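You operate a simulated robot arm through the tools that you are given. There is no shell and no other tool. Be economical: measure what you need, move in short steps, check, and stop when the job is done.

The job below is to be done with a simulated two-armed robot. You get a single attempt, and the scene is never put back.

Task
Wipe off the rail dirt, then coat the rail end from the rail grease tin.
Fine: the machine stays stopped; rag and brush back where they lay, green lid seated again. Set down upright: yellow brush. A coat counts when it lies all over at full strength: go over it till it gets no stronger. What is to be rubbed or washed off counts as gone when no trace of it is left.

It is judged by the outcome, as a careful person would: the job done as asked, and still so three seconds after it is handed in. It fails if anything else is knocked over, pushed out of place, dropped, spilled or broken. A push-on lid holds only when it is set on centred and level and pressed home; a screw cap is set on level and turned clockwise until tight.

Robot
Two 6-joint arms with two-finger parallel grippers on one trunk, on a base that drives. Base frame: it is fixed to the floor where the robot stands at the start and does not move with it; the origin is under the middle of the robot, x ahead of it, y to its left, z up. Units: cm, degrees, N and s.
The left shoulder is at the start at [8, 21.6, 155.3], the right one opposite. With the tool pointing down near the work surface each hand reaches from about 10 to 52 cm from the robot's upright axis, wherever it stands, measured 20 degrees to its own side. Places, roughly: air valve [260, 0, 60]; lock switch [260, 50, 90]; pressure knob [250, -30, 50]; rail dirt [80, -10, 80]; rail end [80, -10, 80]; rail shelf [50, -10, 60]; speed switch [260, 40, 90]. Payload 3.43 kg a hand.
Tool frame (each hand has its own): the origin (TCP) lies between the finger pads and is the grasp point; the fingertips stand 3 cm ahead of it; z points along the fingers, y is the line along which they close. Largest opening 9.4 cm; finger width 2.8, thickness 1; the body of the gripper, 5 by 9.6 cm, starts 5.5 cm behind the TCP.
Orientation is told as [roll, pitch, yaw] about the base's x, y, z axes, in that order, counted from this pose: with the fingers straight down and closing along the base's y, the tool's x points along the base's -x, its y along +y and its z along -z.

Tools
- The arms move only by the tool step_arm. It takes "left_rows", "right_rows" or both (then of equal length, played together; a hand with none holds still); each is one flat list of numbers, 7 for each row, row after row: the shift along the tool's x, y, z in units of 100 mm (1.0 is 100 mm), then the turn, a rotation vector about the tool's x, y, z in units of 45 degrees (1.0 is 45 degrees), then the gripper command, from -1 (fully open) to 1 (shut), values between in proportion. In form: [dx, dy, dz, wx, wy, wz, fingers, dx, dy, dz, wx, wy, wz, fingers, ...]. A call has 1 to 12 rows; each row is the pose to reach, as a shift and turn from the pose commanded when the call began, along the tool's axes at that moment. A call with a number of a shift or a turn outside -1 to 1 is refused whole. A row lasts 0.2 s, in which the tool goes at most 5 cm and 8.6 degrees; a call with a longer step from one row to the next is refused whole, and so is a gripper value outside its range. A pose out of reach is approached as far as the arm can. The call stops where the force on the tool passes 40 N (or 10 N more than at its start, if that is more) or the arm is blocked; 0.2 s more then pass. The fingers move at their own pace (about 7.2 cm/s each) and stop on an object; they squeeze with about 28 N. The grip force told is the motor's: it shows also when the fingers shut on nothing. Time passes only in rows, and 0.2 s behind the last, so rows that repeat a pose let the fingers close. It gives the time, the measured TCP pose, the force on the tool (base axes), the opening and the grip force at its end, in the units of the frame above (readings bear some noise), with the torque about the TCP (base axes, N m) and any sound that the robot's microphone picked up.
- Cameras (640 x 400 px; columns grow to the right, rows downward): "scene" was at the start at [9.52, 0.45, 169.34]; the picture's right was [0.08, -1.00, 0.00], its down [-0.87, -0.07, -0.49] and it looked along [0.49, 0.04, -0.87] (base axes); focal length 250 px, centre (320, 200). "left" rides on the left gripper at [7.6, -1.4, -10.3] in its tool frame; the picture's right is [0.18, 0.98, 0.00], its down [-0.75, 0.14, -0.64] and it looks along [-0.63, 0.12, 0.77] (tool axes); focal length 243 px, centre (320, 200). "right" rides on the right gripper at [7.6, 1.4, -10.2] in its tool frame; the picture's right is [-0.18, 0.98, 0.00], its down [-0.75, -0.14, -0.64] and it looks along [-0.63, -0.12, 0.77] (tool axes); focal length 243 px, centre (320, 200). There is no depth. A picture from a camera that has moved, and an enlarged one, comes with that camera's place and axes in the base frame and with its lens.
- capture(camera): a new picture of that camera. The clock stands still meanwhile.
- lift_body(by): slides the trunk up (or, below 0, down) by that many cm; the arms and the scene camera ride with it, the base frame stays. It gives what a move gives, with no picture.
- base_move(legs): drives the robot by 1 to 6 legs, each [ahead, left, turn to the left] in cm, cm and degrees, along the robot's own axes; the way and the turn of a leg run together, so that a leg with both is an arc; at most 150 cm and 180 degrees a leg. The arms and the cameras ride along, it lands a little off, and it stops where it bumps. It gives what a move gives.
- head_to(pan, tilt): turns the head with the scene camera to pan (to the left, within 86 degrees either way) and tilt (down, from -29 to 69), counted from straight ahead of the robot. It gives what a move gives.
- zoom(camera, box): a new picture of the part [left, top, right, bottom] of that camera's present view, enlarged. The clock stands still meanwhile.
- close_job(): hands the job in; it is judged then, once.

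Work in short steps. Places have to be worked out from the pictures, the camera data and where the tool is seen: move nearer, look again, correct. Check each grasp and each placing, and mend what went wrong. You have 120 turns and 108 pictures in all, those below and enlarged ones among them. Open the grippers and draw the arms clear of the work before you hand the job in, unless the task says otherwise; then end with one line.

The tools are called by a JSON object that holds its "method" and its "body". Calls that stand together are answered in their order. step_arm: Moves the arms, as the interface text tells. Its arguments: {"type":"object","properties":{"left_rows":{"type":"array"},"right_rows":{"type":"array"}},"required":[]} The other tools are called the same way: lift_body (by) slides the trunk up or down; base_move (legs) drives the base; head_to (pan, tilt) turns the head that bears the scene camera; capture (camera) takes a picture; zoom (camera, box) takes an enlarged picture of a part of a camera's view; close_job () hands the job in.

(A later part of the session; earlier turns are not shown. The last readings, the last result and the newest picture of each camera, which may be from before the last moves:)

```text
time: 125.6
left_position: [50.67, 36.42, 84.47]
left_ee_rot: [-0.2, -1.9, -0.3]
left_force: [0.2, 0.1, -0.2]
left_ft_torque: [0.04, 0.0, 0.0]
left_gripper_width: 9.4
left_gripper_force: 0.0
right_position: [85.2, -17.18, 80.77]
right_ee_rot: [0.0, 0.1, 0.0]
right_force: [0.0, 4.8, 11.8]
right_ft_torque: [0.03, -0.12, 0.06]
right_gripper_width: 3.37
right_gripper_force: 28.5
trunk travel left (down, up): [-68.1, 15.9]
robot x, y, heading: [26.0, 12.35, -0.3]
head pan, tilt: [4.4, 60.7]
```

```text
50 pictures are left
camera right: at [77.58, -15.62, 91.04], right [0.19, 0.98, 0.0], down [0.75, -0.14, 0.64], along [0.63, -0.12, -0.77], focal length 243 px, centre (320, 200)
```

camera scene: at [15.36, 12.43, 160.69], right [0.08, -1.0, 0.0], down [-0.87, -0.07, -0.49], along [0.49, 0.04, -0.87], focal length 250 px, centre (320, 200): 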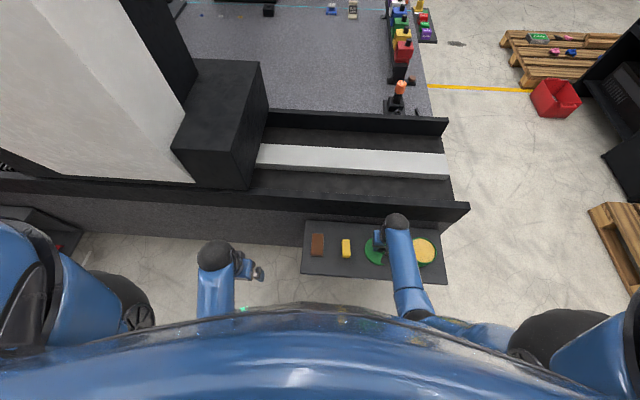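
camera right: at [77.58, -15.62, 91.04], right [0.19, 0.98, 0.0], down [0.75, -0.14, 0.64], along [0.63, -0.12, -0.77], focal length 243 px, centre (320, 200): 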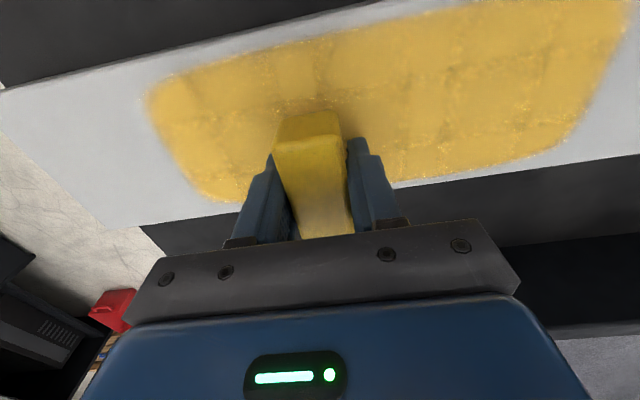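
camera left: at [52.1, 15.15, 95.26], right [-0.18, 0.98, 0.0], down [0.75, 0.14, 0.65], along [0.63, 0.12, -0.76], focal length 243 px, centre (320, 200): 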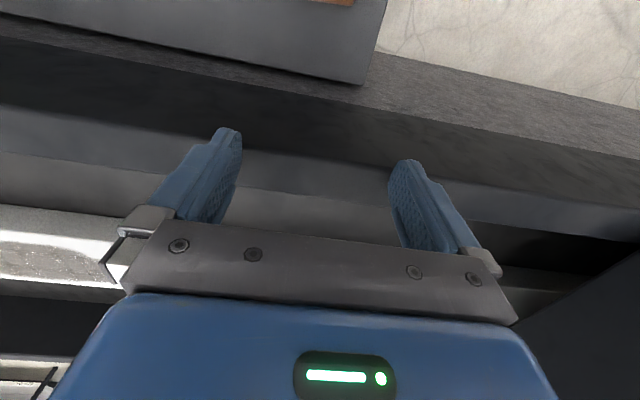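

The whole patch is covered; now repeat the near lane (x≈82) with this pressure.

{"method": "step_arm", "body": {"right_rows": [0.16, 0, 0, 0, 0, 0, 1, 0.32, 0, 0, 0, 0, 0, 1, 0.32, -0.2, 0, 0, 0, 0, 1, 0.32, -0.4, 0, 0, 0, 0, 1, 0.32, -0.6, 0, 0, 0, 0, 1, 0.32, -0.8, 0, 0, 0, 0, 1, 0.32, -1.0, 0, 0, 0, 0, 1, 0.32, -0.8, 0, 0, 0, 0, 1, 0.32, -0.6, 0, 0, 0, 0, 1, 0.32, -0.4, 0, 0, 0, 0, 1, 0.32, -0.2, 0, 0, 0, 0, 1, 0.32, 0, 0, 0, 0, 0, 1]}}

{"method": "step_arm", "body": {"right_rows": [0, 0.2, 0, 0, 0, 0, 1, 0, 0.4, 0, 0, 0, 0, 1, 0, 0.6, 0, 0, 0, 0, 1, 0, 0.8, 0, 0, 0, 0, 1, 0, 1.0, 0, 0, 0, 0, 1]}}

{"method": "step_arm", "body": {"right_rows": [0, 0.2, 0, 0, 0, 0, 1, 0, 0.4, 0, 0, 0, 0, 1, 0, 0.6, 0, 0, 0, 0, 1, 0, 0.8, 0, 0, 0, 0, 1, 0, 0.6, 0, 0, 0, 0, 1, 0, 0.4, 0, 0, 0, 0, 1, 0, 0.2, 0, 0, 0, 0, 1, 0, 0, 0, 0, 0, 0, 1]}}

{"method": "step_arm", "body": {"right_rows": [0, -0.2, 0, 0, 0, 0, 1, 0, -0.4, 0, 0, 0, 0, 1, 0, -0.6, 0, 0, 0, 0, 1, 0, -0.8, 0, 0, 0, 0, 1, 0, -1.0, 0, 0, 0, 0, 1]}}

{"method": "step_arm", "body": {"right_rows": [0, 0, -0.3, 0, 0, 0, 1, 0, 0, -0.7, 0, 0, 0, 1, 0, 0.3, -0.8, 0, 0, 0, 1]}}

{"method": "capture", "body": {"camera": "right"}}

```text
time: 128.2
left_position: [50.79, 36.33, 84.45]
left_ee_rot: [-0.1, -1.9, -0.3]
left_force: [-0.1, -0.2, -0.7]
left_ft_torque: [0.0, -0.05, 0.02]
left_gripper_width: 9.37
left_gripper_force: 0.1
right_position: [81.99, -17.29, 80.75]
right_ee_rot: [0.0, 0.0, -0.3]
right_force: [-0.4, -3.9, 12.5]
right_ft_torque: [-0.07, 0.18, 0.03]
right_gripper_width: 3.35
right_gripper_force: 28.1
trunk travel left (down, up): [-68.1, 15.9]
robot x, y, heading: [26.34, 12.11, -0.2]
head pan, tilt: [4.4, 60.7]
```

```text
time: 129.4
left_position: [50.79, 36.34, 84.45]
left_ee_rot: [-0.1, -1.9, -0.3]
left_force: [0.0, -0.3, 0.6]
left_ft_torque: [-0.01, -0.01, -0.01]
left_gripper_width: 9.41
left_gripper_force: 0.1
right_position: [81.89, -7.3, 80.67]
right_ee_rot: [-0.1, 0.2, -0.1]
right_force: [0.2, -6.2, 17.2]
right_ft_torque: [-0.12, 0.01, 0.02]
right_gripper_width: 3.36
right_gripper_force: 28.4
trunk travel left (down, up): [-68.1, 15.9]
robot x, y, heading: [26.04, 11.92, 0.0]
head pan, tilt: [4.4, 60.7]
```

```text
time: 131.2
left_position: [50.75, 36.34, 84.5]
left_ee_rot: [-0.1, -1.8, -0.3]
left_force: [-0.7, 0.6, 0.5]
left_ft_torque: [-0.03, -0.02, -0.01]
left_gripper_width: 9.41
left_gripper_force: 0.2
right_position: [81.83, -7.28, 80.67]
right_ee_rot: [0.0, 0.2, -0.2]
right_force: [0.8, 1.2, 3.1]
right_ft_torque: [0.03, -0.12, 0.04]
right_gripper_width: 3.37
right_gripper_force: 27.9
trunk travel left (down, up): [-68.1, 15.9]
robot x, y, heading: [26.18, 11.89, -0.1]
head pan, tilt: [4.4, 60.7]
```

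```text
time: 132.4
left_position: [50.78, 36.33, 84.41]
left_ee_rot: [0.0, -1.8, -0.3]
left_force: [-0.4, -0.1, 0.1]
left_ft_torque: [-0.01, 0.01, -0.01]
left_gripper_width: 9.38
left_gripper_force: 0.0
right_position: [82.0, -17.25, 80.7]
right_ee_rot: [0.0, 0.1, -0.1]
right_force: [0.2, 3.6, 9.3]
right_ft_torque: [0.01, 0.0, -0.01]
right_gripper_width: 3.37
right_gripper_force: 28.3
trunk travel left (down, up): [-68.1, 15.9]
robot x, y, heading: [26.31, 11.99, -0.1]
head pan, tilt: [4.4, 60.7]
```

```text
time: 133.2
left_position: [50.77, 36.43, 84.45]
left_ee_rot: [-0.2, -1.8, -0.3]
left_force: [0.2, 1.0, -0.5]
left_ft_torque: [-0.03, -0.01, -0.03]
left_gripper_width: 9.4
left_gripper_force: 0.1
right_position: [81.85, -14.16, 88.66]
right_ee_rot: [0.0, 0.2, -0.1]
right_force: [0.1, -0.3, -0.9]
right_ft_torque: [-0.02, 0.02, -0.01]
right_gripper_width: 3.39
right_gripper_force: 28.0
trunk travel left (down, up): [-68.1, 15.9]
robot x, y, heading: [26.14, 12.13, 0.0]
head pan, tilt: [4.4, 60.7]
```

```text
49 pictures are left
camera right: at [74.28, -12.79, 98.95], right [0.19, 0.98, 0.0], down [0.76, -0.14, 0.64], along [0.63, -0.12, -0.77], focal length 243 px, centre (320, 200)
```

right: 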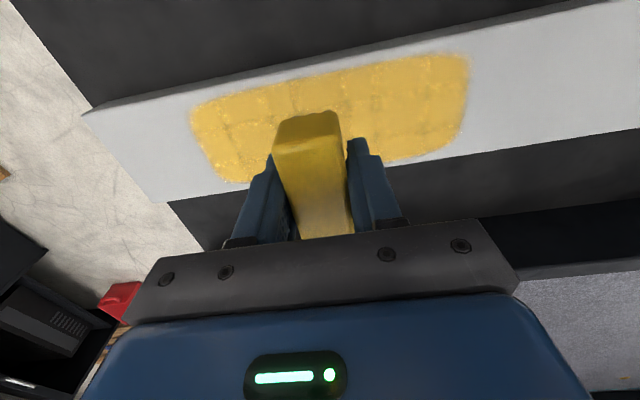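

I inspect the coat closely.

{"method": "zoom", "body": {"camera": "right", "box": [170, 40, 490, 200]}}

{"method": "zoom", "body": {"camera": "scene", "box": [330, 170, 470, 270]}}

```text
2.00 times, centred on (330, 120) of right
camera zoom: at [74.28, -12.79, 98.95], right [0.19, 0.98, 0.0], down [0.76, -0.14, 0.64], along [0.63, -0.12, -0.77], focal length 485 px, centre (300, 360)
```

zoom: 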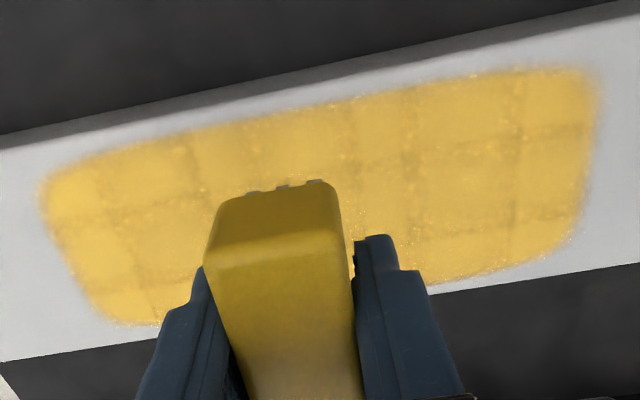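

```text
4.00 times, centred on (400, 220) of scene
camera zoom: at [35.73, 12.48, 159.19], right [0.07, -1.0, 0.0], down [-0.87, -0.06, -0.49], along [0.49, 0.03, -0.87], focal length 999 px, centre (0, 120)
```

zoom: 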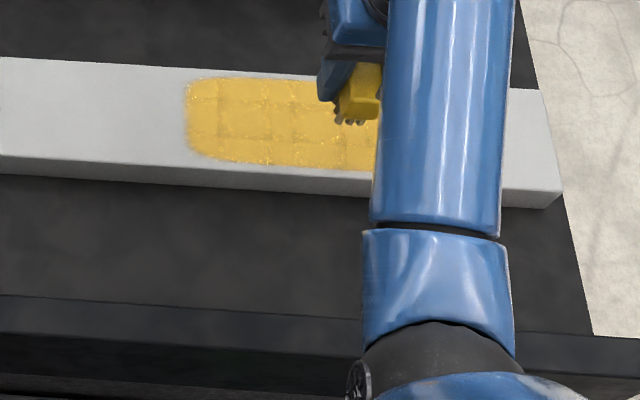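

Coat looks even and near-uniform; to be sure of full strength I'll reload and go over it once more. Back to the tin first.

{"method": "base_move", "body": {"legs": [[-20.4, 0, 0]]}}

{"method": "step_arm", "body": {"right_rows": [0.3, -0.3, 0, 0, 0, 0, 1, 0.65, -0.65, 0, 0, 0, 0, 1, 1, -1, 0.05, 0, 0, 0, 1]}}

{"method": "capture", "body": {"camera": "right"}}

```text
time: 134.8
left_position: [30.78, 36.3, 84.44]
left_ee_rot: [-0.2, -1.7, -0.2]
left_force: [0.6, 0.4, 0.7]
left_ft_torque: [-0.04, 0.03, -0.01]
left_gripper_width: 9.41
left_gripper_force: 0.0
right_position: [61.76, -14.21, 88.53]
right_ee_rot: [0.1, 0.3, 0.0]
right_force: [1.7, 0.4, -0.9]
right_ft_torque: [-0.01, -0.01, -0.03]
right_gripper_width: 3.37
right_gripper_force: 27.1
trunk travel left (down, up): [-68.1, 15.9]
robot x, y, heading: [6.0, 12.53, -0.3]
head pan, tilt: [4.4, 60.7]
```

```text
time: 135.6
left_position: [30.49, 36.34, 84.54]
left_ee_rot: [-0.1, -1.9, -0.2]
left_force: [-0.5, -0.5, 0.1]
left_ft_torque: [0.04, 0.0, 0.0]
left_gripper_width: 9.41
left_gripper_force: 0.1
right_position: [51.42, -24.24, 88.19]
right_ee_rot: [0.2, 0.1, 0.1]
right_force: [-0.1, 0.4, -0.7]
right_ft_torque: [0.04, 0.01, -0.04]
right_gripper_width: 3.37
right_gripper_force: 27.8
trunk travel left (down, up): [-68.1, 15.9]
robot x, y, heading: [6.03, 11.82, -0.0]
head pan, tilt: [4.4, 60.7]
```

```text
46 pictures are left
camera right: at [43.83, -22.76, 98.6], right [0.18, 0.98, 0.0], down [0.75, -0.14, 0.64], along [0.63, -0.12, -0.77], focal length 243 px, centre (320, 200)
```

right: 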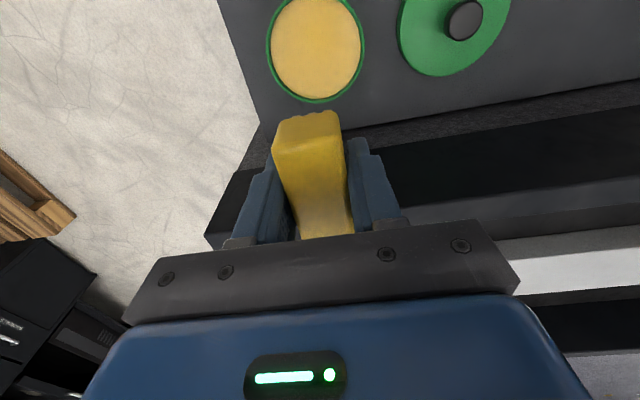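

Over the tin; descend to light contact (expected TCP ≈72.1).

{"method": "step_arm", "body": {"right_rows": [0.2, 0.02, 0.1, 0, 0, 0, 1, 0.34, 0.03, 0.4, 0, 0, 0, 1, 0.34, 0.03, 0.8, 0, 0, 0, 1, 0.34, 0.03, 1.0, 0, 0, 0, 1]}}

{"method": "step_arm", "body": {"right_rows": [0, 0, 0.3, 0, 0, 0, 1, 0, 0, 0.5, 0, 0, 0, 1, 0, 0, 0.55, 0, 0, 0, 1, 0, 0, 0.6, 0, 0, 0, 1]}}

```text
time: 136.6
left_position: [30.69, 36.43, 84.55]
left_ee_rot: [-0.1, -1.8, -0.2]
left_force: [0.2, 0.2, 0.1]
left_ft_torque: [-0.02, -0.03, 0.02]
left_gripper_width: 9.39
left_gripper_force: 0.1
right_position: [48.3, -24.04, 78.21]
right_ee_rot: [0.1, 0.2, -0.1]
right_force: [-0.3, 0.3, 0.0]
right_ft_torque: [-0.01, -0.01, -0.04]
right_gripper_width: 3.37
right_gripper_force: 27.6
trunk travel left (down, up): [-68.1, 15.9]
robot x, y, heading: [5.94, 12.2, 0.1]
head pan, tilt: [4.4, 60.7]
```

```text
time: 137.6
left_position: [30.54, 36.4, 84.54]
left_ee_rot: [0.0, -1.9, -0.2]
left_force: [0.9, -0.7, -0.7]
left_ft_torque: [-0.02, 0.01, 0.03]
left_gripper_width: 9.39
left_gripper_force: 0.1
right_position: [48.2, -23.95, 72.16]
right_ee_rot: [0.0, 0.1, -0.2]
right_force: [1.1, -0.1, -0.7]
right_ft_torque: [0.0, 0.01, 0.01]
right_gripper_width: 3.39
right_gripper_force: 28.2
trunk travel left (down, up): [-68.1, 15.9]
robot x, y, heading: [5.9, 11.61, 0.1]
head pan, tilt: [4.4, 60.7]
```

Not yet touching; a few millimetres more.

{"method": "step_arm", "body": {"right_rows": [0, 0, 0.03, 0, 0, 0, 1, 0, 0, 0.05, 0, 0, 0, 1]}}

```text
time: 138.2
left_position: [30.41, 36.51, 84.6]
left_ee_rot: [-0.3, -1.8, -0.2]
left_force: [-0.2, 0.0, 0.6]
left_ft_torque: [0.02, 0.01, 0.0]
left_gripper_width: 9.42
left_gripper_force: 0.1
right_position: [48.17, -23.86, 72.07]
right_ee_rot: [-0.1, -0.2, -0.1]
right_force: [-0.2, -2.1, 23.8]
right_ft_torque: [0.0, -0.02, -0.04]
right_gripper_width: 3.43
right_gripper_force: 27.9
trunk travel left (down, up): [-68.1, 15.9]
robot x, y, heading: [5.87, 11.92, -0.4]
head pan, tilt: [4.4, 60.7]
```

Loaded. Lift out and return to the rail along the same path.

{"method": "step_arm", "body": {"right_rows": [0, 0, -0.3, 0, 0, 0, 1, 0, 0, -0.65, 0, 0, 0, 1, 0, 0, -1, 0, 0, 0, 1]}}

{"method": "step_arm", "body": {"right_rows": [-0.17, 0, -0.3, 0, 0, 0, 1, -0.34, 0, -0.62, 0, 0, 0, 1]}}

{"method": "base_move", "body": {"legs": [[20.4, 0, 0]]}}

{"method": "step_arm", "body": {"right_rows": [-0.33, 0.15, 0, 0, 0, 0, 1, -0.66, 0.3, 0, 0, 0, 0, 1, -1, 0.45, 0, 0, 0, 0, 1]}}

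{"method": "capture", "body": {"camera": "right"}}

```text
time: 139.0
left_position: [30.47, 36.49, 84.55]
left_ee_rot: [0.0, -1.9, -0.2]
left_force: [0.4, -0.4, 0.4]
left_ft_torque: [0.01, 0.0, -0.01]
left_gripper_width: 9.38
left_gripper_force: 0.0
right_position: [48.04, -24.05, 81.7]
right_ee_rot: [0.1, 0.2, -0.1]
right_force: [-1.2, 0.0, -0.2]
right_ft_torque: [0.02, -0.02, 0.01]
right_gripper_width: 3.36
right_gripper_force: 27.8
trunk travel left (down, up): [-68.1, 15.9]
robot x, y, heading: [6.12, 11.92, -0.0]
head pan, tilt: [4.4, 60.7]
```

```text
time: 139.6
left_position: [30.55, 36.34, 84.47]
left_ee_rot: [-0.2, -1.8, -0.4]
left_force: [0.5, 0.9, -0.4]
left_ft_torque: [0.05, 0.02, -0.02]
left_gripper_width: 9.38
left_gripper_force: 0.1
right_position: [51.45, -23.88, 88.03]
right_ee_rot: [0.0, 0.2, -0.1]
right_force: [0.5, -0.2, -0.8]
right_ft_torque: [-0.02, -0.02, -0.01]
right_gripper_width: 3.37
right_gripper_force: 27.9
trunk travel left (down, up): [-68.1, 15.9]
robot x, y, heading: [6.11, 12.34, -0.2]
head pan, tilt: [4.4, 60.7]
```

```text
time: 141.2
left_position: [50.76, 36.1, 84.47]
left_ee_rot: [-0.2, -1.9, -0.8]
left_force: [-1.1, -0.3, 0.7]
left_ft_torque: [0.0, -0.07, 0.0]
left_gripper_width: 9.41
left_gripper_force: 0.1
right_position: [71.26, -24.37, 88.09]
right_ee_rot: [0.1, 0.0, -0.4]
right_force: [-0.4, -0.6, -0.4]
right_ft_torque: [-0.02, -0.02, 0.02]
right_gripper_width: 3.38
right_gripper_force: 28.9
trunk travel left (down, up): [-68.1, 15.9]
robot x, y, heading: [26.02, 11.94, -0.6]
head pan, tilt: [4.4, 60.7]
```

```text
time: 142.0
left_position: [51.01, 36.11, 84.54]
left_ee_rot: [-0.1, -1.7, -0.7]
left_force: [-0.8, 0.2, -0.7]
left_ft_torque: [-0.03, 0.0, 0.01]
left_gripper_width: 9.42
left_gripper_force: 0.0
right_position: [81.4, -20.02, 87.85]
right_ee_rot: [-0.1, 0.3, -0.5]
right_force: [-0.5, 0.0, -0.9]
right_ft_torque: [-0.01, -0.01, -0.01]
right_gripper_width: 3.36
right_gripper_force: 28.0
trunk travel left (down, up): [-68.1, 15.9]
robot x, y, heading: [26.19, 11.74, -0.6]
head pan, tilt: [4.4, 60.7]
```

```text
45 pictures are left
camera right: at [73.99, -18.47, 98.11], right [0.19, 0.98, 0.0], down [0.76, -0.15, 0.64], along [0.63, -0.12, -0.77], focal length 243 px, centre (320, 200)
```

right: 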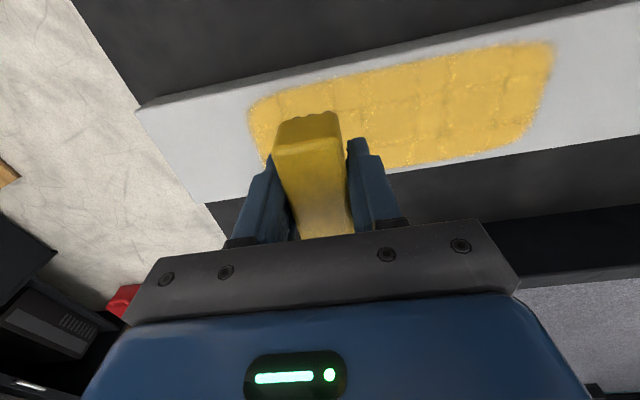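

Descend into light contact at x≈82.

{"method": "step_arm", "body": {"right_rows": [-0.06, 0, 0.3, 0, 0, 0, 1, -0.06, 0, 0.6, 0, 0, 0, 1, -0.06, 0, 0.7, 0, 0, 0, 1, -0.06, 0, 0.73, 0, 0, 0, 1, -0.06, 0, 0.75, 0, 0, 0, 1]}}

```text
time: 143.2
left_position: [50.79, 36.1, 84.52]
left_ee_rot: [-0.2, -1.9, -0.7]
left_force: [0.4, -0.7, -0.3]
left_ft_torque: [0.0, 0.01, 0.02]
left_gripper_width: 9.42
left_gripper_force: 0.0
right_position: [81.83, -19.79, 80.58]
right_ee_rot: [0.0, 0.0, -0.5]
right_force: [-0.9, -0.6, 10.3]
right_ft_torque: [-0.01, -0.3, -0.02]
right_gripper_width: 3.36
right_gripper_force: 27.8
trunk travel left (down, up): [-68.1, 15.9]
robot x, y, heading: [25.97, 11.94, -0.6]
head pan, tilt: [4.4, 60.7]
```

Stroke the three lanes (x≈82, 83.6, 85) over the full patch.

{"method": "step_arm", "body": {"right_rows": [0, -0.2, 0.015, 0, 0, 0, 1, 0, -0.4, 0.015, 0, 0, 0, 1, 0, -0.6, 0.015, 0, 0, 0, 1, 0, -0.8, 0.015, 0, 0, 0, 1, 0, -0.6, 0.015, 0, 0, 0, 1, 0, -0.4, 0.015, 0, 0, 0, 1, 0, -0.2, 0.015, 0, 0, 0, 1, 0, 0, 0.015, 0, 0, 0, 1, 0, 0.2, 0.015, 0, 0, 0, 1, 0, 0.4, 0.015, 0, 0, 0, 1, 0, 0.6, 0.015, 0, 0, 0, 1, 0, 0.8, 0.015, 0, 0, 0, 1]}}

{"method": "step_arm", "body": {"right_rows": [0, 0.2, 0.005, 0, 0, 0, 1, 0, 0.4, 0.005, 0, 0, 0, 1, 0, 0.6, 0.005, 0, 0, 0, 1, 0, 0.8, 0.005, 0, 0, 0, 1, 0, 1.0, 0.005, 0, 0, 0, 1, -0.16, 1.0, 0.005, 0, 0, 0, 1, -0.16, 0.8, 0.005, 0, 0, 0, 1, -0.16, 0.6, 0.005, 0, 0, 0, 1, -0.16, 0.4, 0.005, 0, 0, 0, 1, -0.16, 0.2, 0.005, 0, 0, 0, 1, -0.16, 0, 0.005, 0, 0, 0, 1]}}

{"method": "step_arm", "body": {"right_rows": [0, -0.2, 0.005, 0, 0, 0, 1, 0, -0.4, 0.005, 0, 0, 0, 1, 0, -0.6, 0.005, 0, 0, 0, 1, 0, -0.8, 0.005, 0, 0, 0, 1, 0, -1, 0.005, 0, 0, 0, 1]}}

{"method": "step_arm", "body": {"right_rows": [0, -0.2, 0.005, 0, 0, 0, 1, 0, -0.4, 0.005, 0, 0, 0, 1, 0, -0.6, 0.005, 0, 0, 0, 1, -0.15, -0.6, 0.005, 0, 0, 0, 1, -0.15, -0.4, 0.005, 0, 0, 0, 1, -0.15, -0.2, 0.005, 0, 0, 0, 1, -0.15, 0, 0.005, 0, 0, 0, 1, -0.15, 0.2, 0.005, 0, 0, 0, 1, -0.15, 0.4, 0.005, 0, 0, 0, 1, -0.15, 0.6, 0.005, 0, 0, 0, 1, -0.15, 0.8, 0.005, 0, 0, 0, 1, -0.15, 1.0, 0.005, 0, 0, 0, 1]}}

{"method": "step_arm", "body": {"right_rows": [0, 0.2, 0.005, 0, 0, 0, 1, 0, 0.4, 0.005, 0, 0, 0, 1, 0, 0.6, 0.005, 0, 0, 0, 1, 0, 0.8, 0.005, 0, 0, 0, 1, 0, 1.0, 0.005, 0, 0, 0, 1]}}

{"method": "capture", "body": {"camera": "right"}}

```text
time: 145.8
left_position: [50.92, 36.07, 84.43]
left_ee_rot: [-0.1, -1.8, -0.6]
left_force: [0.4, -0.3, 0.4]
left_ft_torque: [0.03, -0.01, -0.03]
left_gripper_width: 9.38
left_gripper_force: 0.0
right_position: [81.84, -11.78, 80.32]
right_ee_rot: [0.1, 0.3, -0.7]
right_force: [-1.2, -2.7, 5.2]
right_ft_torque: [-0.02, -0.15, -0.08]
right_gripper_width: 3.37
right_gripper_force: 28.4
trunk travel left (down, up): [-68.1, 15.9]
robot x, y, heading: [26.18, 11.75, -0.6]
head pan, tilt: [4.4, 60.7]
```

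```text
time: 148.2
left_position: [50.85, 36.04, 84.54]
left_ee_rot: [-0.1, -1.8, -0.7]
left_force: [0.5, 0.0, 0.6]
left_ft_torque: [0.01, 0.0, 0.0]
left_gripper_width: 9.39
left_gripper_force: 0.1
right_position: [83.51, -11.73, 80.35]
right_ee_rot: [0.0, 0.2, -0.5]
right_force: [-0.7, 1.9, 4.6]
right_ft_torque: [-0.02, -0.12, 0.03]
right_gripper_width: 3.36
right_gripper_force: 27.8
trunk travel left (down, up): [-68.1, 15.9]
robot x, y, heading: [25.91, 11.88, -0.6]
head pan, tilt: [4.4, 60.7]
```

```text
time: 149.4
left_position: [50.92, 36.19, 84.6]
left_ee_rot: [-0.1, -1.8, -0.7]
left_force: [0.3, -0.7, -0.3]
left_ft_torque: [-0.03, 0.02, 0.01]
left_gripper_width: 9.39
left_gripper_force: 0.1
right_position: [83.57, -21.97, 80.39]
right_ee_rot: [0.1, 0.3, -0.5]
right_force: [-0.3, 2.2, 4.6]
right_ft_torque: [0.04, -0.12, 0.05]
right_gripper_width: 3.34
right_gripper_force: 28.3
trunk travel left (down, up): [-68.1, 15.9]
robot x, y, heading: [26.27, 11.63, -0.5]
head pan, tilt: [4.4, 60.7]
```

```text
time: 152.0
left_position: [50.87, 36.13, 84.52]
left_ee_rot: [-0.1, -1.7, -0.7]
left_force: [1.0, 0.5, -0.1]
left_ft_torque: [0.01, -0.04, -0.03]
left_gripper_width: 9.38
left_gripper_force: 0.0
right_position: [85.07, -11.88, 80.25]
right_ee_rot: [0.0, -0.1, -0.5]
right_force: [1.1, -9.7, 23.4]
right_ft_torque: [-0.09, -0.11, -0.02]
right_gripper_width: 3.37
right_gripper_force: 28.5
trunk travel left (down, up): [-68.1, 15.9]
robot x, y, heading: [26.15, 11.91, -0.8]
head pan, tilt: [4.4, 60.7]
```

```text
time: 153.2
left_position: [50.76, 36.07, 84.49]
left_ee_rot: [-0.1, -1.9, -0.6]
left_force: [0.2, 0.1, 0.4]
left_ft_torque: [-0.02, -0.02, 0.01]
left_gripper_width: 9.41
left_gripper_force: 0.0
right_position: [84.94, -1.96, 80.11]
right_ee_rot: [0.0, 0.1, -0.6]
right_force: [-0.4, -8.1, 20.6]
right_ft_torque: [-0.07, -0.04, -0.04]
right_gripper_width: 3.4
right_gripper_force: 28.2
trunk travel left (down, up): [-68.1, 15.9]
robot x, y, heading: [26.31, 11.76, -0.7]
head pan, tilt: [4.4, 60.7]
```

```text
44 pictures are left
camera right: at [77.46, -0.46, 90.39], right [0.19, 0.98, 0.0], down [0.75, -0.15, 0.64], along [0.63, -0.12, -0.77], focal length 243 px, centre (320, 200)
```

right: 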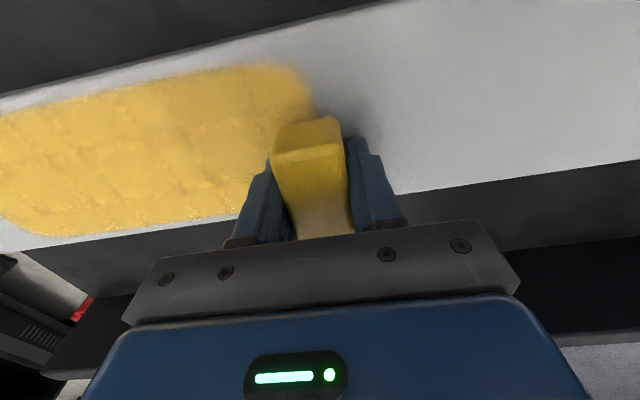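

Fingertips are now near the rail, so I ease up 1.5 mm for a return stroke over this lane, then lift and inspect.

{"method": "step_arm", "body": {"right_rows": [0, -0.2, -0.015, 0, 0, 0, 1, 0, -0.4, -0.015, 0, 0, 0, 1, 0, -0.6, -0.015, 0, 0, 0, 1, 0, -0.8, -0.015, 0, 0, 0, 1, 0, -1, -0.015, 0, 0, 0, 1]}}

{"method": "step_arm", "body": {"right_rows": [0, -0.2, 0, 0, 0, 0, 1, 0, -0.4, 0, 0, 0, 0, 1, 0, -0.6, 0, 0, 0, 0, 1, 0, -0.8, 0, 0, 0, 0, 1, 0, -1, 0, 0, 0, 0, 1, 0, -1, -0.3, 0, 0, 0, 1, 0, -1, -0.7, 0, 0, 0, 1]}}

{"method": "capture", "body": {"camera": "right"}}

{"method": "zoom", "body": {"camera": "scene", "box": [330, 170, 470, 270]}}

```text
time: 154.4
left_position: [50.88, 36.06, 84.59]
left_ee_rot: [-0.1, -1.9, -0.8]
left_force: [0.4, -0.4, 0.5]
left_ft_torque: [0.0, -0.07, 0.01]
left_gripper_width: 9.41
left_gripper_force: 0.0
right_position: [84.99, -11.98, 80.07]
right_ee_rot: [0.2, 0.3, -0.6]
right_force: [0.0, 0.0, 0.0]
right_ft_torque: [-0.01, 0.04, 0.02]
right_gripper_width: 3.37
right_gripper_force: 28.4
trunk travel left (down, up): [-68.1, 15.9]
robot x, y, heading: [25.96, 11.78, -0.6]
head pan, tilt: [4.4, 60.7]
```

```text
time: 156.0
left_position: [50.97, 36.22, 84.55]
left_ee_rot: [0.0, -1.9, -0.7]
left_force: [0.1, 0.6, 0.1]
left_ft_torque: [-0.01, 0.01, 0.02]
left_gripper_width: 9.38
left_gripper_force: 0.1
right_position: [84.97, -22.0, 87.21]
right_ee_rot: [0.1, 0.2, -0.6]
right_force: [0.3, -0.5, -0.7]
right_ft_torque: [0.0, 0.04, -0.02]
right_gripper_width: 3.38
right_gripper_force: 28.1
trunk travel left (down, up): [-68.1, 15.9]
robot x, y, heading: [25.73, 11.93, -0.7]
head pan, tilt: [4.4, 60.7]
```

```text
43 pictures are left
camera right: at [77.46, -20.41, 97.53], right [0.19, 0.98, 0.0], down [0.75, -0.15, 0.64], along [0.63, -0.12, -0.77], focal length 243 px, centre (320, 200)
```

right: 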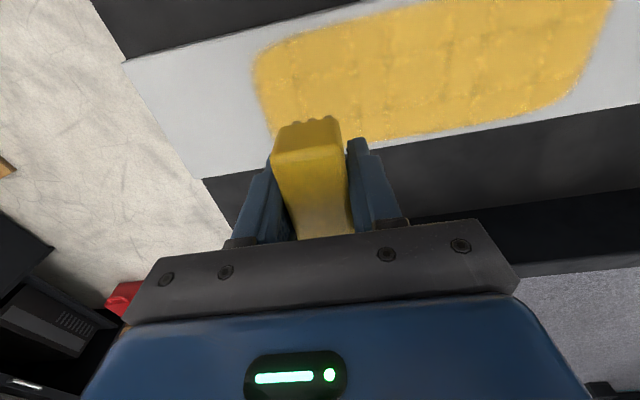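

```text
4.00 times, centred on (400, 220) of scene
camera zoom: at [35.63, 12.26, 159.19], right [0.07, -1.0, 0.0], down [-0.87, -0.06, -0.49], along [0.49, 0.03, -0.87], focal length 999 px, centre (0, 120)
```

zoom: 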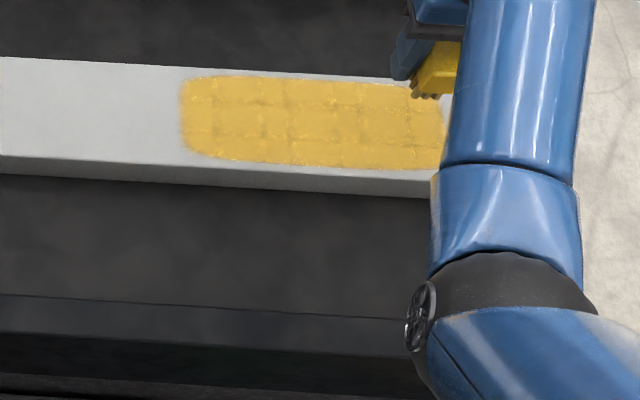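

Let me enlarge the coat more.

{"method": "zoom", "body": {"camera": "scene", "box": [370, 183, 446, 218]}}

{"method": "zoom", "body": {"camera": "right", "box": [240, 0, 640, 160]}}

```text
8.42 times, centred on (408, 200) of scene
camera zoom: at [35.63, 12.26, 159.19], right [0.07, -1.0, 0.0], down [-0.87, -0.06, -0.49], along [0.49, 0.03, -0.87], focal length 2104 px, centre (-421, 196)
```

zoom: 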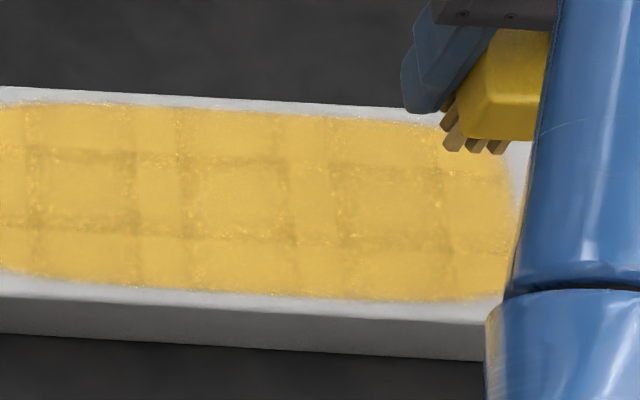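

```text
1.60 times, centred on (440, 80) of right
camera zoom: at [77.46, -20.41, 97.53], right [0.19, 0.98, 0.0], down [0.75, -0.15, 0.64], along [0.63, -0.12, -0.77], focal length 388 px, centre (128, 392)
```

zoom: 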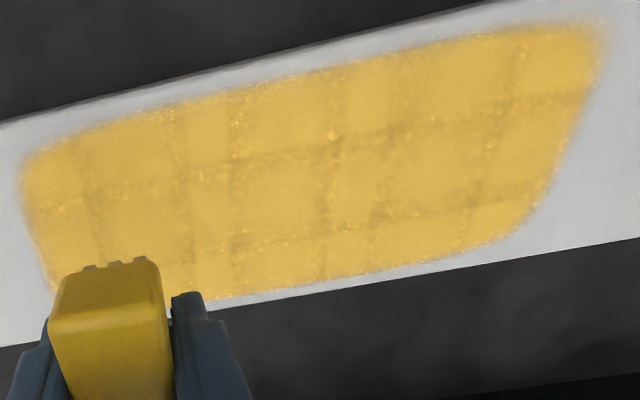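

The coat is even everywhere and unchanged from the previous pass. Return the brush: drive back and swing toward [47.3,4.9].

{"method": "base_move", "body": {"legs": [[-20.4, 0, 0.6]]}}

{"method": "step_arm", "body": {"right_rows": [0.33, 0.33, 0, 0, 0, 0, 1, 0.66, 0.66, 0, 0, 0, 0, 1, 1, 1, 0, 0, 0, 0, 1]}}

{"method": "step_arm", "body": {"right_rows": [0.2, 0.33, 0, 0, 0, 0, 1, 0.4, 0.66, 0, 0, 0, 0, 1, 0.6, 1, 0, 0, 0, 0, 1]}}

{"method": "capture", "body": {"camera": "right"}}

```text
time: 157.6
left_position: [30.56, 36.52, 84.47]
left_ee_rot: [-0.1, -1.6, 0.0]
left_force: [1.0, 0.9, 0.1]
left_ft_torque: [0.01, 0.0, -0.02]
left_gripper_width: 9.4
left_gripper_force: 0.0
right_position: [65.08, -21.33, 87.18]
right_ee_rot: [-0.1, 0.3, 0.1]
right_force: [0.7, 0.3, -0.4]
right_ft_torque: [0.01, 0.02, -0.02]
right_gripper_width: 3.37
right_gripper_force: 28.2
trunk travel left (down, up): [-68.1, 15.9]
robot x, y, heading: [5.6, 11.81, -0.1]
head pan, tilt: [4.4, 60.7]
```

```text
time: 158.4
left_position: [30.16, 36.31, 84.43]
left_ee_rot: [-0.1, -1.8, 0.1]
left_force: [-0.5, -0.5, 0.1]
left_ft_torque: [0.0, 0.01, 0.0]
left_gripper_width: 9.41
left_gripper_force: 0.1
right_position: [54.99, -11.24, 87.52]
right_ee_rot: [0.0, 0.1, 0.1]
right_force: [0.3, 0.5, -1.2]
right_ft_torque: [0.04, -0.02, -0.02]
right_gripper_width: 3.38
right_gripper_force: 27.6
trunk travel left (down, up): [-68.1, 15.9]
robot x, y, heading: [5.37, 11.68, 0.2]
head pan, tilt: [4.4, 60.7]
```

```text
time: 159.2
left_position: [30.15, 36.47, 84.5]
left_ee_rot: [0.0, -1.8, 0.0]
left_force: [-0.4, 0.1, -0.3]
left_ft_torque: [-0.02, 0.02, 0.0]
left_gripper_width: 9.38
left_gripper_force: 0.0
right_position: [48.99, -1.1, 87.21]
right_ee_rot: [0.0, 0.2, 0.1]
right_force: [0.0, -0.4, -1.1]
right_ft_torque: [0.02, 0.01, 0.01]
right_gripper_width: 3.35
right_gripper_force: 27.6
trunk travel left (down, up): [-68.1, 15.9]
robot x, y, heading: [5.61, 11.78, 0.1]
head pan, tilt: [4.4, 60.7]
```

```text
39 pictures are left
camera right: at [41.36, 0.38, 97.56], right [0.18, 0.98, 0.0], down [0.76, -0.14, 0.64], along [0.63, -0.12, -0.77], focal length 243 px, centre (320, 200)
```

right: 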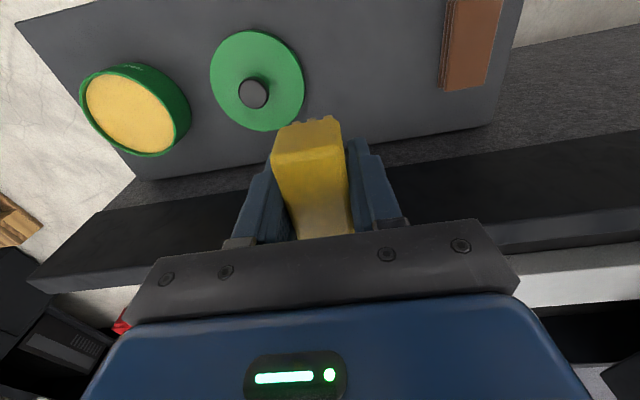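

The brush seems to have pivoted in the grip (near end up, perhaps 15°). I check from the left hand camera, which views it from the side.

{"method": "capture", "body": {"camera": "left"}}

{"method": "zoom", "body": {"camera": "right", "box": [220, 90, 420, 250]}}

```text
38 pictures are left
camera left: at [22.24, 35.09, 94.55], right [-0.18, 0.98, -0.01], down [0.73, 0.14, 0.67], along [0.66, 0.12, -0.75], focal length 243 px, centre (320, 200)
```

left: 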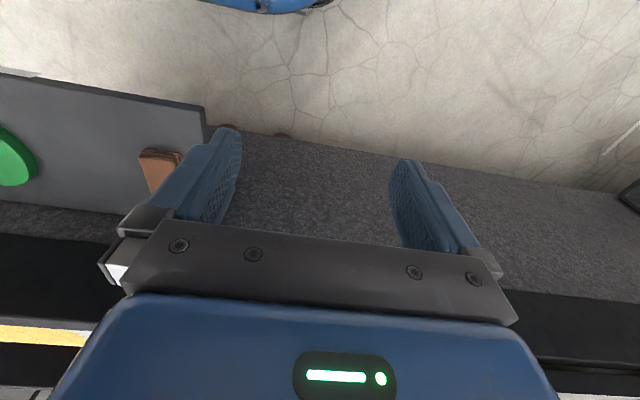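

```text
2.50 times, centred on (320, 170) of right
camera zoom: at [41.36, 0.38, 97.56], right [0.18, 0.98, 0.0], down [0.76, -0.14, 0.64], along [0.63, -0.12, -0.77], focal length 606 px, centre (320, 275)
```

zoom: 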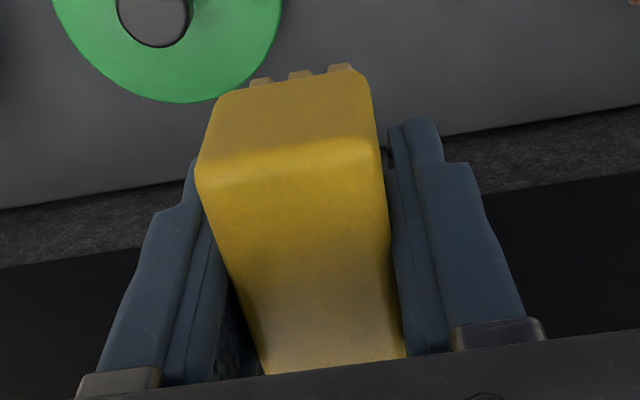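

Torque readings show near-flat contact under load, so tilt is tiny; I place it normally. Move above the original spot and descend.

{"method": "step_arm", "body": {"right_rows": [0.09, 0.3, 0, 0, 0, 0, 1, 0.17, 0.6, 0.2, 0, 0, 0, 1, 0.17, 0.6, 0.6, 0, 0, 0, 1, 0.17, 0.6, 1, 0, 0, 0, 1]}}

{"method": "step_arm", "body": {"right_rows": [0, 0, 0.4, 0, 0, 0, 1, 0, 0, 0.7, 0, 0, 0, 1, 0, 0, 0.85, 0, 0, 0, 1]}}

{"method": "capture", "body": {"camera": "left"}}

{"method": "zoom", "body": {"camera": "scene", "box": [290, 205, 410, 285]}}

```text
time: 160.2
left_position: [30.23, 36.46, 84.62]
left_ee_rot: [0.0, -1.8, 0.0]
left_force: [-0.2, 0.7, -0.3]
left_ft_torque: [0.0, 0.0, 0.0]
left_gripper_width: 9.4
left_gripper_force: 0.1
right_position: [47.06, 4.67, 77.13]
right_ee_rot: [0.1, 0.2, 0.1]
right_force: [-0.3, 0.8, -0.3]
right_ft_torque: [-0.03, -0.02, -0.01]
right_gripper_width: 3.38
right_gripper_force: 28.3
trunk travel left (down, up): [-68.1, 15.9]
robot x, y, heading: [5.51, 12.19, 0.3]
head pan, tilt: [4.4, 60.7]
```

```text
time: 161.0
left_position: [30.28, 36.43, 84.5]
left_ee_rot: [-0.1, -1.7, 0.0]
left_force: [0.1, -0.5, 0.1]
left_ft_torque: [0.01, -0.01, 0.01]
left_gripper_width: 9.4
left_gripper_force: 0.1
right_position: [46.97, 4.72, 68.56]
right_ee_rot: [0.1, 0.1, 0.0]
right_force: [1.0, -0.4, -1.4]
right_ft_torque: [-0.02, -0.01, 0.0]
right_gripper_width: 3.37
right_gripper_force: 27.7
trunk travel left (down, up): [-68.1, 15.9]
robot x, y, heading: [5.79, 12.17, 0.0]
head pan, tilt: [4.4, 60.7]
```

```text
36 pictures are left
camera left: at [22.27, 35.08, 94.55], right [-0.18, 0.98, -0.01], down [0.73, 0.14, 0.67], along [0.66, 0.12, -0.75], focal length 243 px, centre (320, 200)
```

left: 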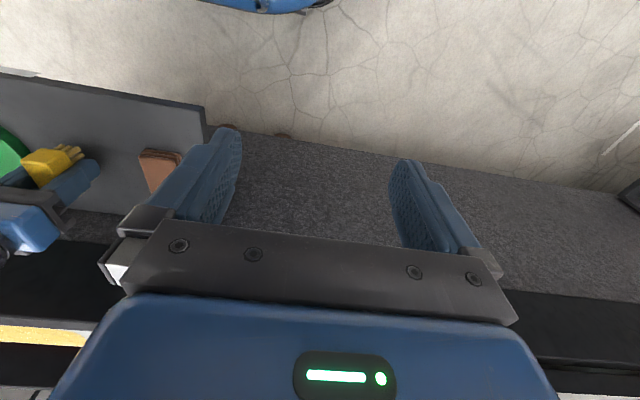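

```text
5.00 times, centred on (350, 245) of scene
camera zoom: at [15.17, 12.42, 159.2], right [0.08, -1.0, 0.0], down [-0.87, -0.07, -0.49], along [0.49, 0.04, -0.87], focal length 1249 px, centre (170, -25)
```

zoom: 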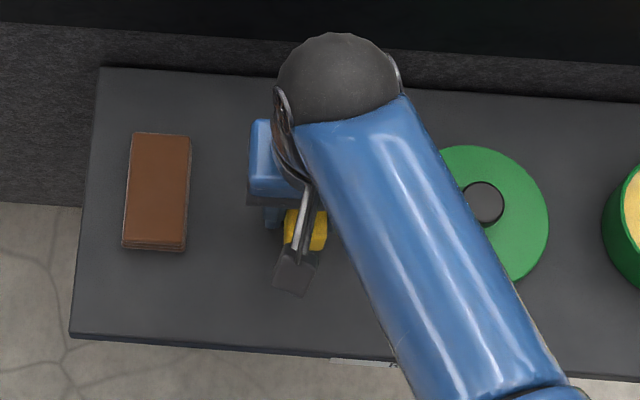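

The left camera now sees the brush; I enlarge it to judge tilt.

{"method": "zoom", "body": {"camera": "left", "box": [0, 110, 160, 220]}}

```text
3.64 times, centred on (80, 165) of left
camera zoom: at [22.27, 35.08, 94.55], right [-0.18, 0.98, -0.01], down [0.73, 0.14, 0.67], along [0.66, 0.12, -0.75], focal length 882 px, centre (1193, 327)
```

zoom: 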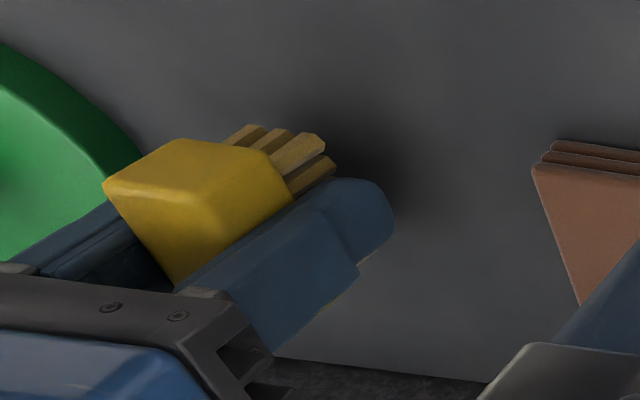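

Tilt is small. I correct to [47.2,4.9] and lower to contact.

{"method": "step_arm", "body": {"right_rows": [-0.02, 0.02, 0.06, 0, 0, 0, 1, -0.02, 0.02, 0.1, 0, 0, 0, 1, -0.02, 0.02, 0.12, 0, 0, 0, 1]}}

```text
time: 161.8
left_position: [30.26, 36.37, 84.38]
left_ee_rot: [-0.2, -1.8, 0.0]
left_force: [-0.1, -0.9, -0.3]
left_ft_torque: [-0.02, -0.01, 0.0]
left_gripper_width: 9.39
left_gripper_force: 0.1
right_position: [47.26, 4.9, 67.51]
right_ee_rot: [0.1, 0.3, 0.2]
right_force: [0.3, 0.1, -1.5]
right_ft_torque: [-0.02, 0.0, -0.03]
right_gripper_width: 3.39
right_gripper_force: 27.9
trunk travel left (down, up): [-68.1, 15.9]
robot x, y, heading: [5.6, 11.77, 0.4]
head pan, tilt: [4.4, 60.7]
```

{"method": "step_arm", "body": {"right_rows": [0, 0, 0.02, 0, 0, 0, 1, 0, 0, 0.04, 0, 0, 0, 1]}}

```text
time: 162.4
left_position: [30.12, 36.43, 84.43]
left_ee_rot: [-0.1, -1.7, -0.1]
left_force: [0.5, 0.1, -0.5]
left_ft_torque: [0.02, 0.03, -0.02]
left_gripper_width: 9.4
left_gripper_force: 0.0
right_position: [47.19, 4.94, 67.1]
right_ee_rot: [0.1, 0.0, 0.1]
right_force: [-0.3, -0.3, 1.7]
right_ft_torque: [-0.05, -0.12, -0.05]
right_gripper_width: 3.37
right_gripper_force: 28.1
trunk travel left (down, up): [-68.1, 15.9]
robot x, y, heading: [5.63, 11.89, 0.2]
head pan, tilt: [4.4, 60.7]
```

Touching. I open partly so it settles, then look.

{"method": "step_arm", "body": {"right_rows": [0, 0, 0, 0, 0, 0, 0.2, 0, 0, 0, 0, 0, 0, 0, 0, 0, 0, 0, 0, 0, -0.2, 0, 0, 0, 0, 0, 0, -0.4]}}

{"method": "capture", "body": {"camera": "right"}}

{"method": "zoom", "body": {"camera": "left", "box": [0, 110, 160, 220]}}

```text
time: 163.4
left_position: [30.21, 36.48, 84.52]
left_ee_rot: [0.0, -1.7, 0.1]
left_force: [0.9, 0.2, 0.2]
left_ft_torque: [0.01, 0.01, 0.03]
left_gripper_width: 9.38
left_gripper_force: 0.0
right_position: [47.21, 4.92, 66.95]
right_ee_rot: [0.0, 0.2, 0.1]
right_force: [-0.9, 0.4, 0.0]
right_ft_torque: [-0.02, 0.0, 0.0]
right_gripper_width: 6.58
right_gripper_force: 0.1
trunk travel left (down, up): [-68.1, 15.9]
robot x, y, heading: [5.6, 11.73, 0.1]
head pan, tilt: [4.4, 60.7]
```

```text
33 pictures are left
camera right: at [39.68, 6.38, 77.39], right [0.18, 0.98, 0.0], down [0.76, -0.14, 0.64], along [0.63, -0.12, -0.77], focal length 243 px, centre (320, 200)
```

right: 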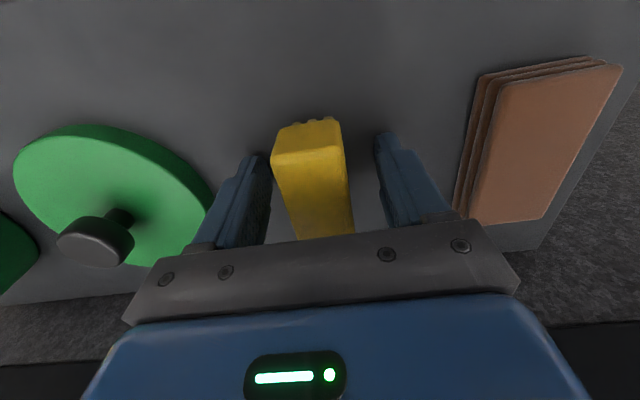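

```text
3.64 times, centred on (80, 165) of left
camera zoom: at [22.27, 35.07, 94.55], right [-0.18, 0.98, -0.01], down [0.73, 0.14, 0.67], along [0.66, 0.12, -0.75], focal length 882 px, centre (1193, 327)
```

zoom: 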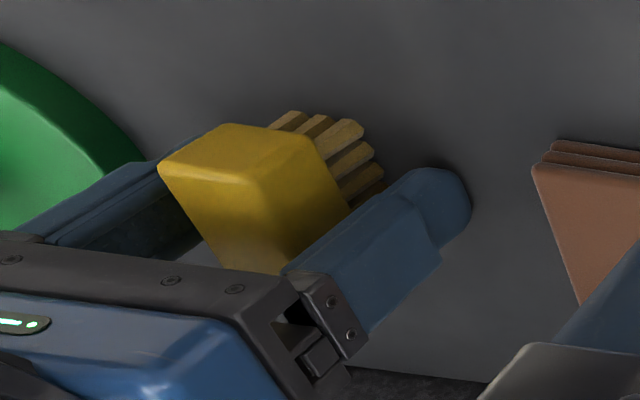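

Brush stands. I open fully and rise straight up, then look.

{"method": "step_arm", "body": {"right_rows": [0, 0, 0, 0, 0, 0, -0.7, 0, 0, -0.1, 0, 0, 0, -0.7, 0, 0, -0.4, 0, 0, 0, -0.7, 0, 0, -0.7, 0, 0, 0, -0.7, 0, 0, -1, 0, 0, 0, -1]}}

{"method": "capture", "body": {"camera": "right"}}

{"method": "zoom", "body": {"camera": "left", "box": [0, 80, 220, 220]}}

```text
time: 164.6
left_position: [30.24, 36.56, 84.35]
left_ee_rot: [-0.1, -1.8, 0.0]
left_force: [0.1, -0.2, -0.3]
left_ft_torque: [0.03, 0.0, 0.0]
left_gripper_width: 9.41
left_gripper_force: 0.0
right_position: [47.25, 5.12, 77.1]
right_ee_rot: [0.0, 0.3, 0.1]
right_force: [-0.4, -0.1, 1.0]
right_ft_torque: [-0.01, -0.01, -0.01]
right_gripper_width: 9.4
right_gripper_force: 0.1
trunk travel left (down, up): [-68.1, 15.9]
robot x, y, heading: [5.72, 12.01, 0.0]
head pan, tilt: [4.4, 60.7]
```

```text
31 pictures are left
camera right: at [39.75, 6.48, 87.34], right [0.18, 0.98, 0.0], down [0.76, -0.14, 0.64], along [0.63, -0.12, -0.77], focal length 243 px, centre (320, 200)
```

right: 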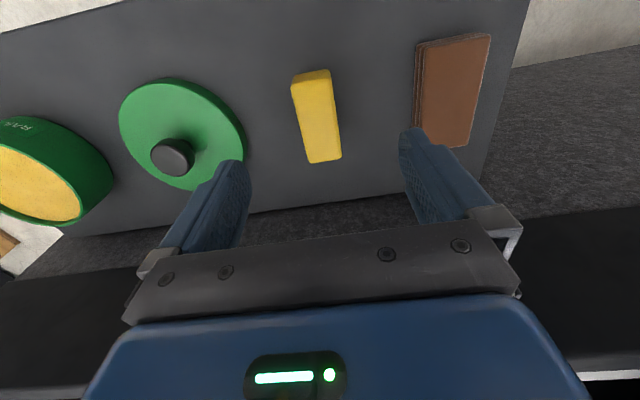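

```text
2.86 times, centred on (110, 150) of left
camera zoom: at [22.26, 35.07, 94.55], right [-0.18, 0.98, -0.01], down [0.73, 0.14, 0.67], along [0.66, 0.12, -0.75], focal length 693 px, centre (920, 343)
```

zoom: 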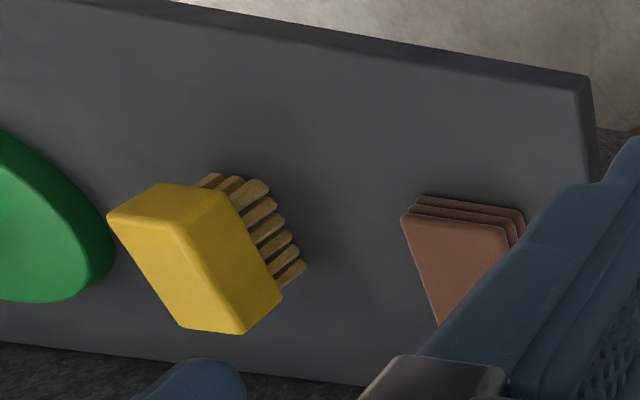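

Brush upright in its place. Now the lid: move over its knob at ≈[48.55,−8.65] and look.

{"method": "step_arm", "body": {"right_rows": [-0.05, -0.33, 0, 0, 0, 0, -1, -0.1, -0.66, 0, 0, 0, 0, -1, -0.13, -1, 0, 0, 0, 0, -1]}}

{"method": "step_arm", "body": {"right_rows": [0, -0.38, 0, 0, 0, 0, -1, 0, -0.38, 0.2, 0, 0, 0, -1, 0, -0.38, 0.4, 0, 0, 0, -1]}}

{"method": "capture", "body": {"camera": "right"}}

```text
time: 165.4
left_position: [30.16, 36.54, 84.6]
left_ee_rot: [0.0, -1.8, 0.0]
left_force: [0.1, 0.1, 0.8]
left_ft_torque: [0.02, 0.02, 0.01]
left_gripper_width: 9.4
left_gripper_force: 0.0
right_position: [48.38, -5.03, 77.24]
right_ee_rot: [0.1, 0.2, 0.2]
right_force: [0.2, -0.1, -0.2]
right_ft_torque: [0.0, 0.0, 0.03]
right_gripper_width: 9.41
right_gripper_force: 0.1
trunk travel left (down, up): [-68.1, 15.9]
robot x, y, heading: [5.53, 11.66, 0.1]
head pan, tilt: [4.4, 60.7]
```

```text
time: 166.2
left_position: [30.24, 36.52, 84.62]
left_ee_rot: [0.0, -1.8, -0.1]
left_force: [0.5, -0.3, -0.9]
left_ft_torque: [0.03, 0.0, -0.01]
left_gripper_width: 9.41
left_gripper_force: 0.1
right_position: [48.58, -8.88, 73.0]
right_ee_rot: [-0.1, 0.1, 0.3]
right_force: [0.1, -0.8, 0.6]
right_ft_torque: [0.05, -0.01, -0.05]
right_gripper_width: 9.41
right_gripper_force: 0.0
trunk travel left (down, up): [-68.1, 15.9]
robot x, y, heading: [5.79, 11.9, 0.0]
head pan, tilt: [4.4, 60.7]
```

```text
29 pictures are left
camera right: at [41.02, -7.49, 83.32], right [0.18, 0.98, 0.0], down [0.76, -0.14, 0.64], along [0.63, -0.12, -0.77], focal length 243 px, centre (320, 200)
```

right: 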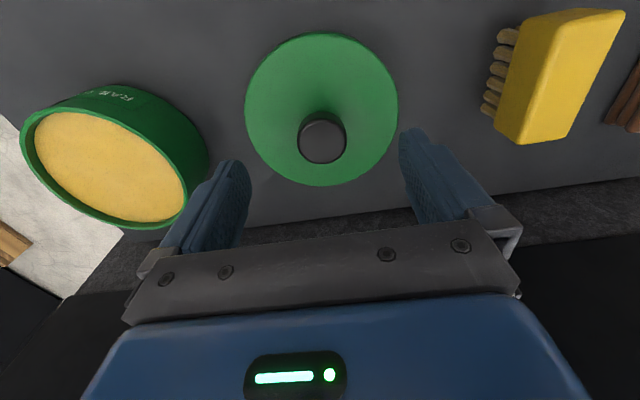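

Well aligned. Descend to grip height (TCP ≈68.7) and close.

{"method": "step_arm", "body": {"right_rows": [0, 0.012, 0.2, 0, 0, 0, -1, 0, 0.012, 0.38, 0, 0, 0, -1, 0, 0.012, 0.43, 0, 0, 0, -1, 0, 0.012, 0.43, 0, 0, 0, 1, 0, 0.012, 0.43, 0, 0, 0, 1, 0, 0.012, 0.43, 0, 0, 0, 1, 0, 0.012, 0.43, 0, 0, 0, 1, 0, 0.012, 0.43, 0, 0, 0, 1]}}

{"method": "capture", "body": {"camera": "right"}}

```text
time: 168.0
left_position: [30.2, 36.4, 84.48]
left_ee_rot: [-0.1, -1.8, 0.0]
left_force: [0.4, -1.5, -0.5]
left_ft_torque: [-0.05, -0.02, 0.03]
left_gripper_width: 9.39
left_gripper_force: 0.0
right_position: [48.57, -8.68, 68.75]
right_ee_rot: [0.0, 0.1, 0.1]
right_force: [0.4, 0.2, -0.5]
right_ft_torque: [-0.02, 0.02, -0.03]
right_gripper_width: 3.29
right_gripper_force: 27.6
trunk travel left (down, up): [-68.1, 15.9]
robot x, y, heading: [5.91, 12.13, 0.2]
head pan, tilt: [4.4, 60.7]
```

```text
28 pictures are left
camera right: at [41.08, -7.26, 79.14], right [0.18, 0.98, 0.0], down [0.76, -0.14, 0.64], along [0.63, -0.12, -0.77], focal length 243 px, centre (320, 200)
```

right: 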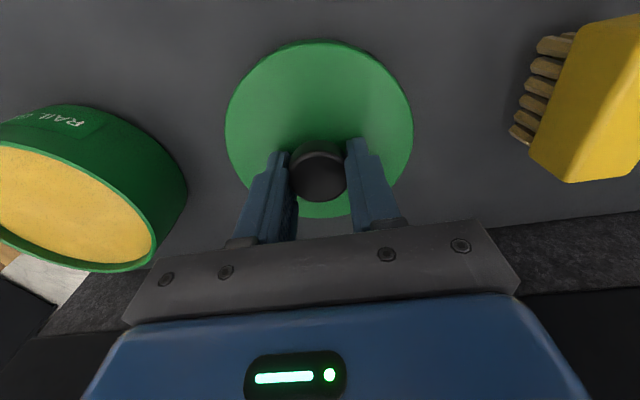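

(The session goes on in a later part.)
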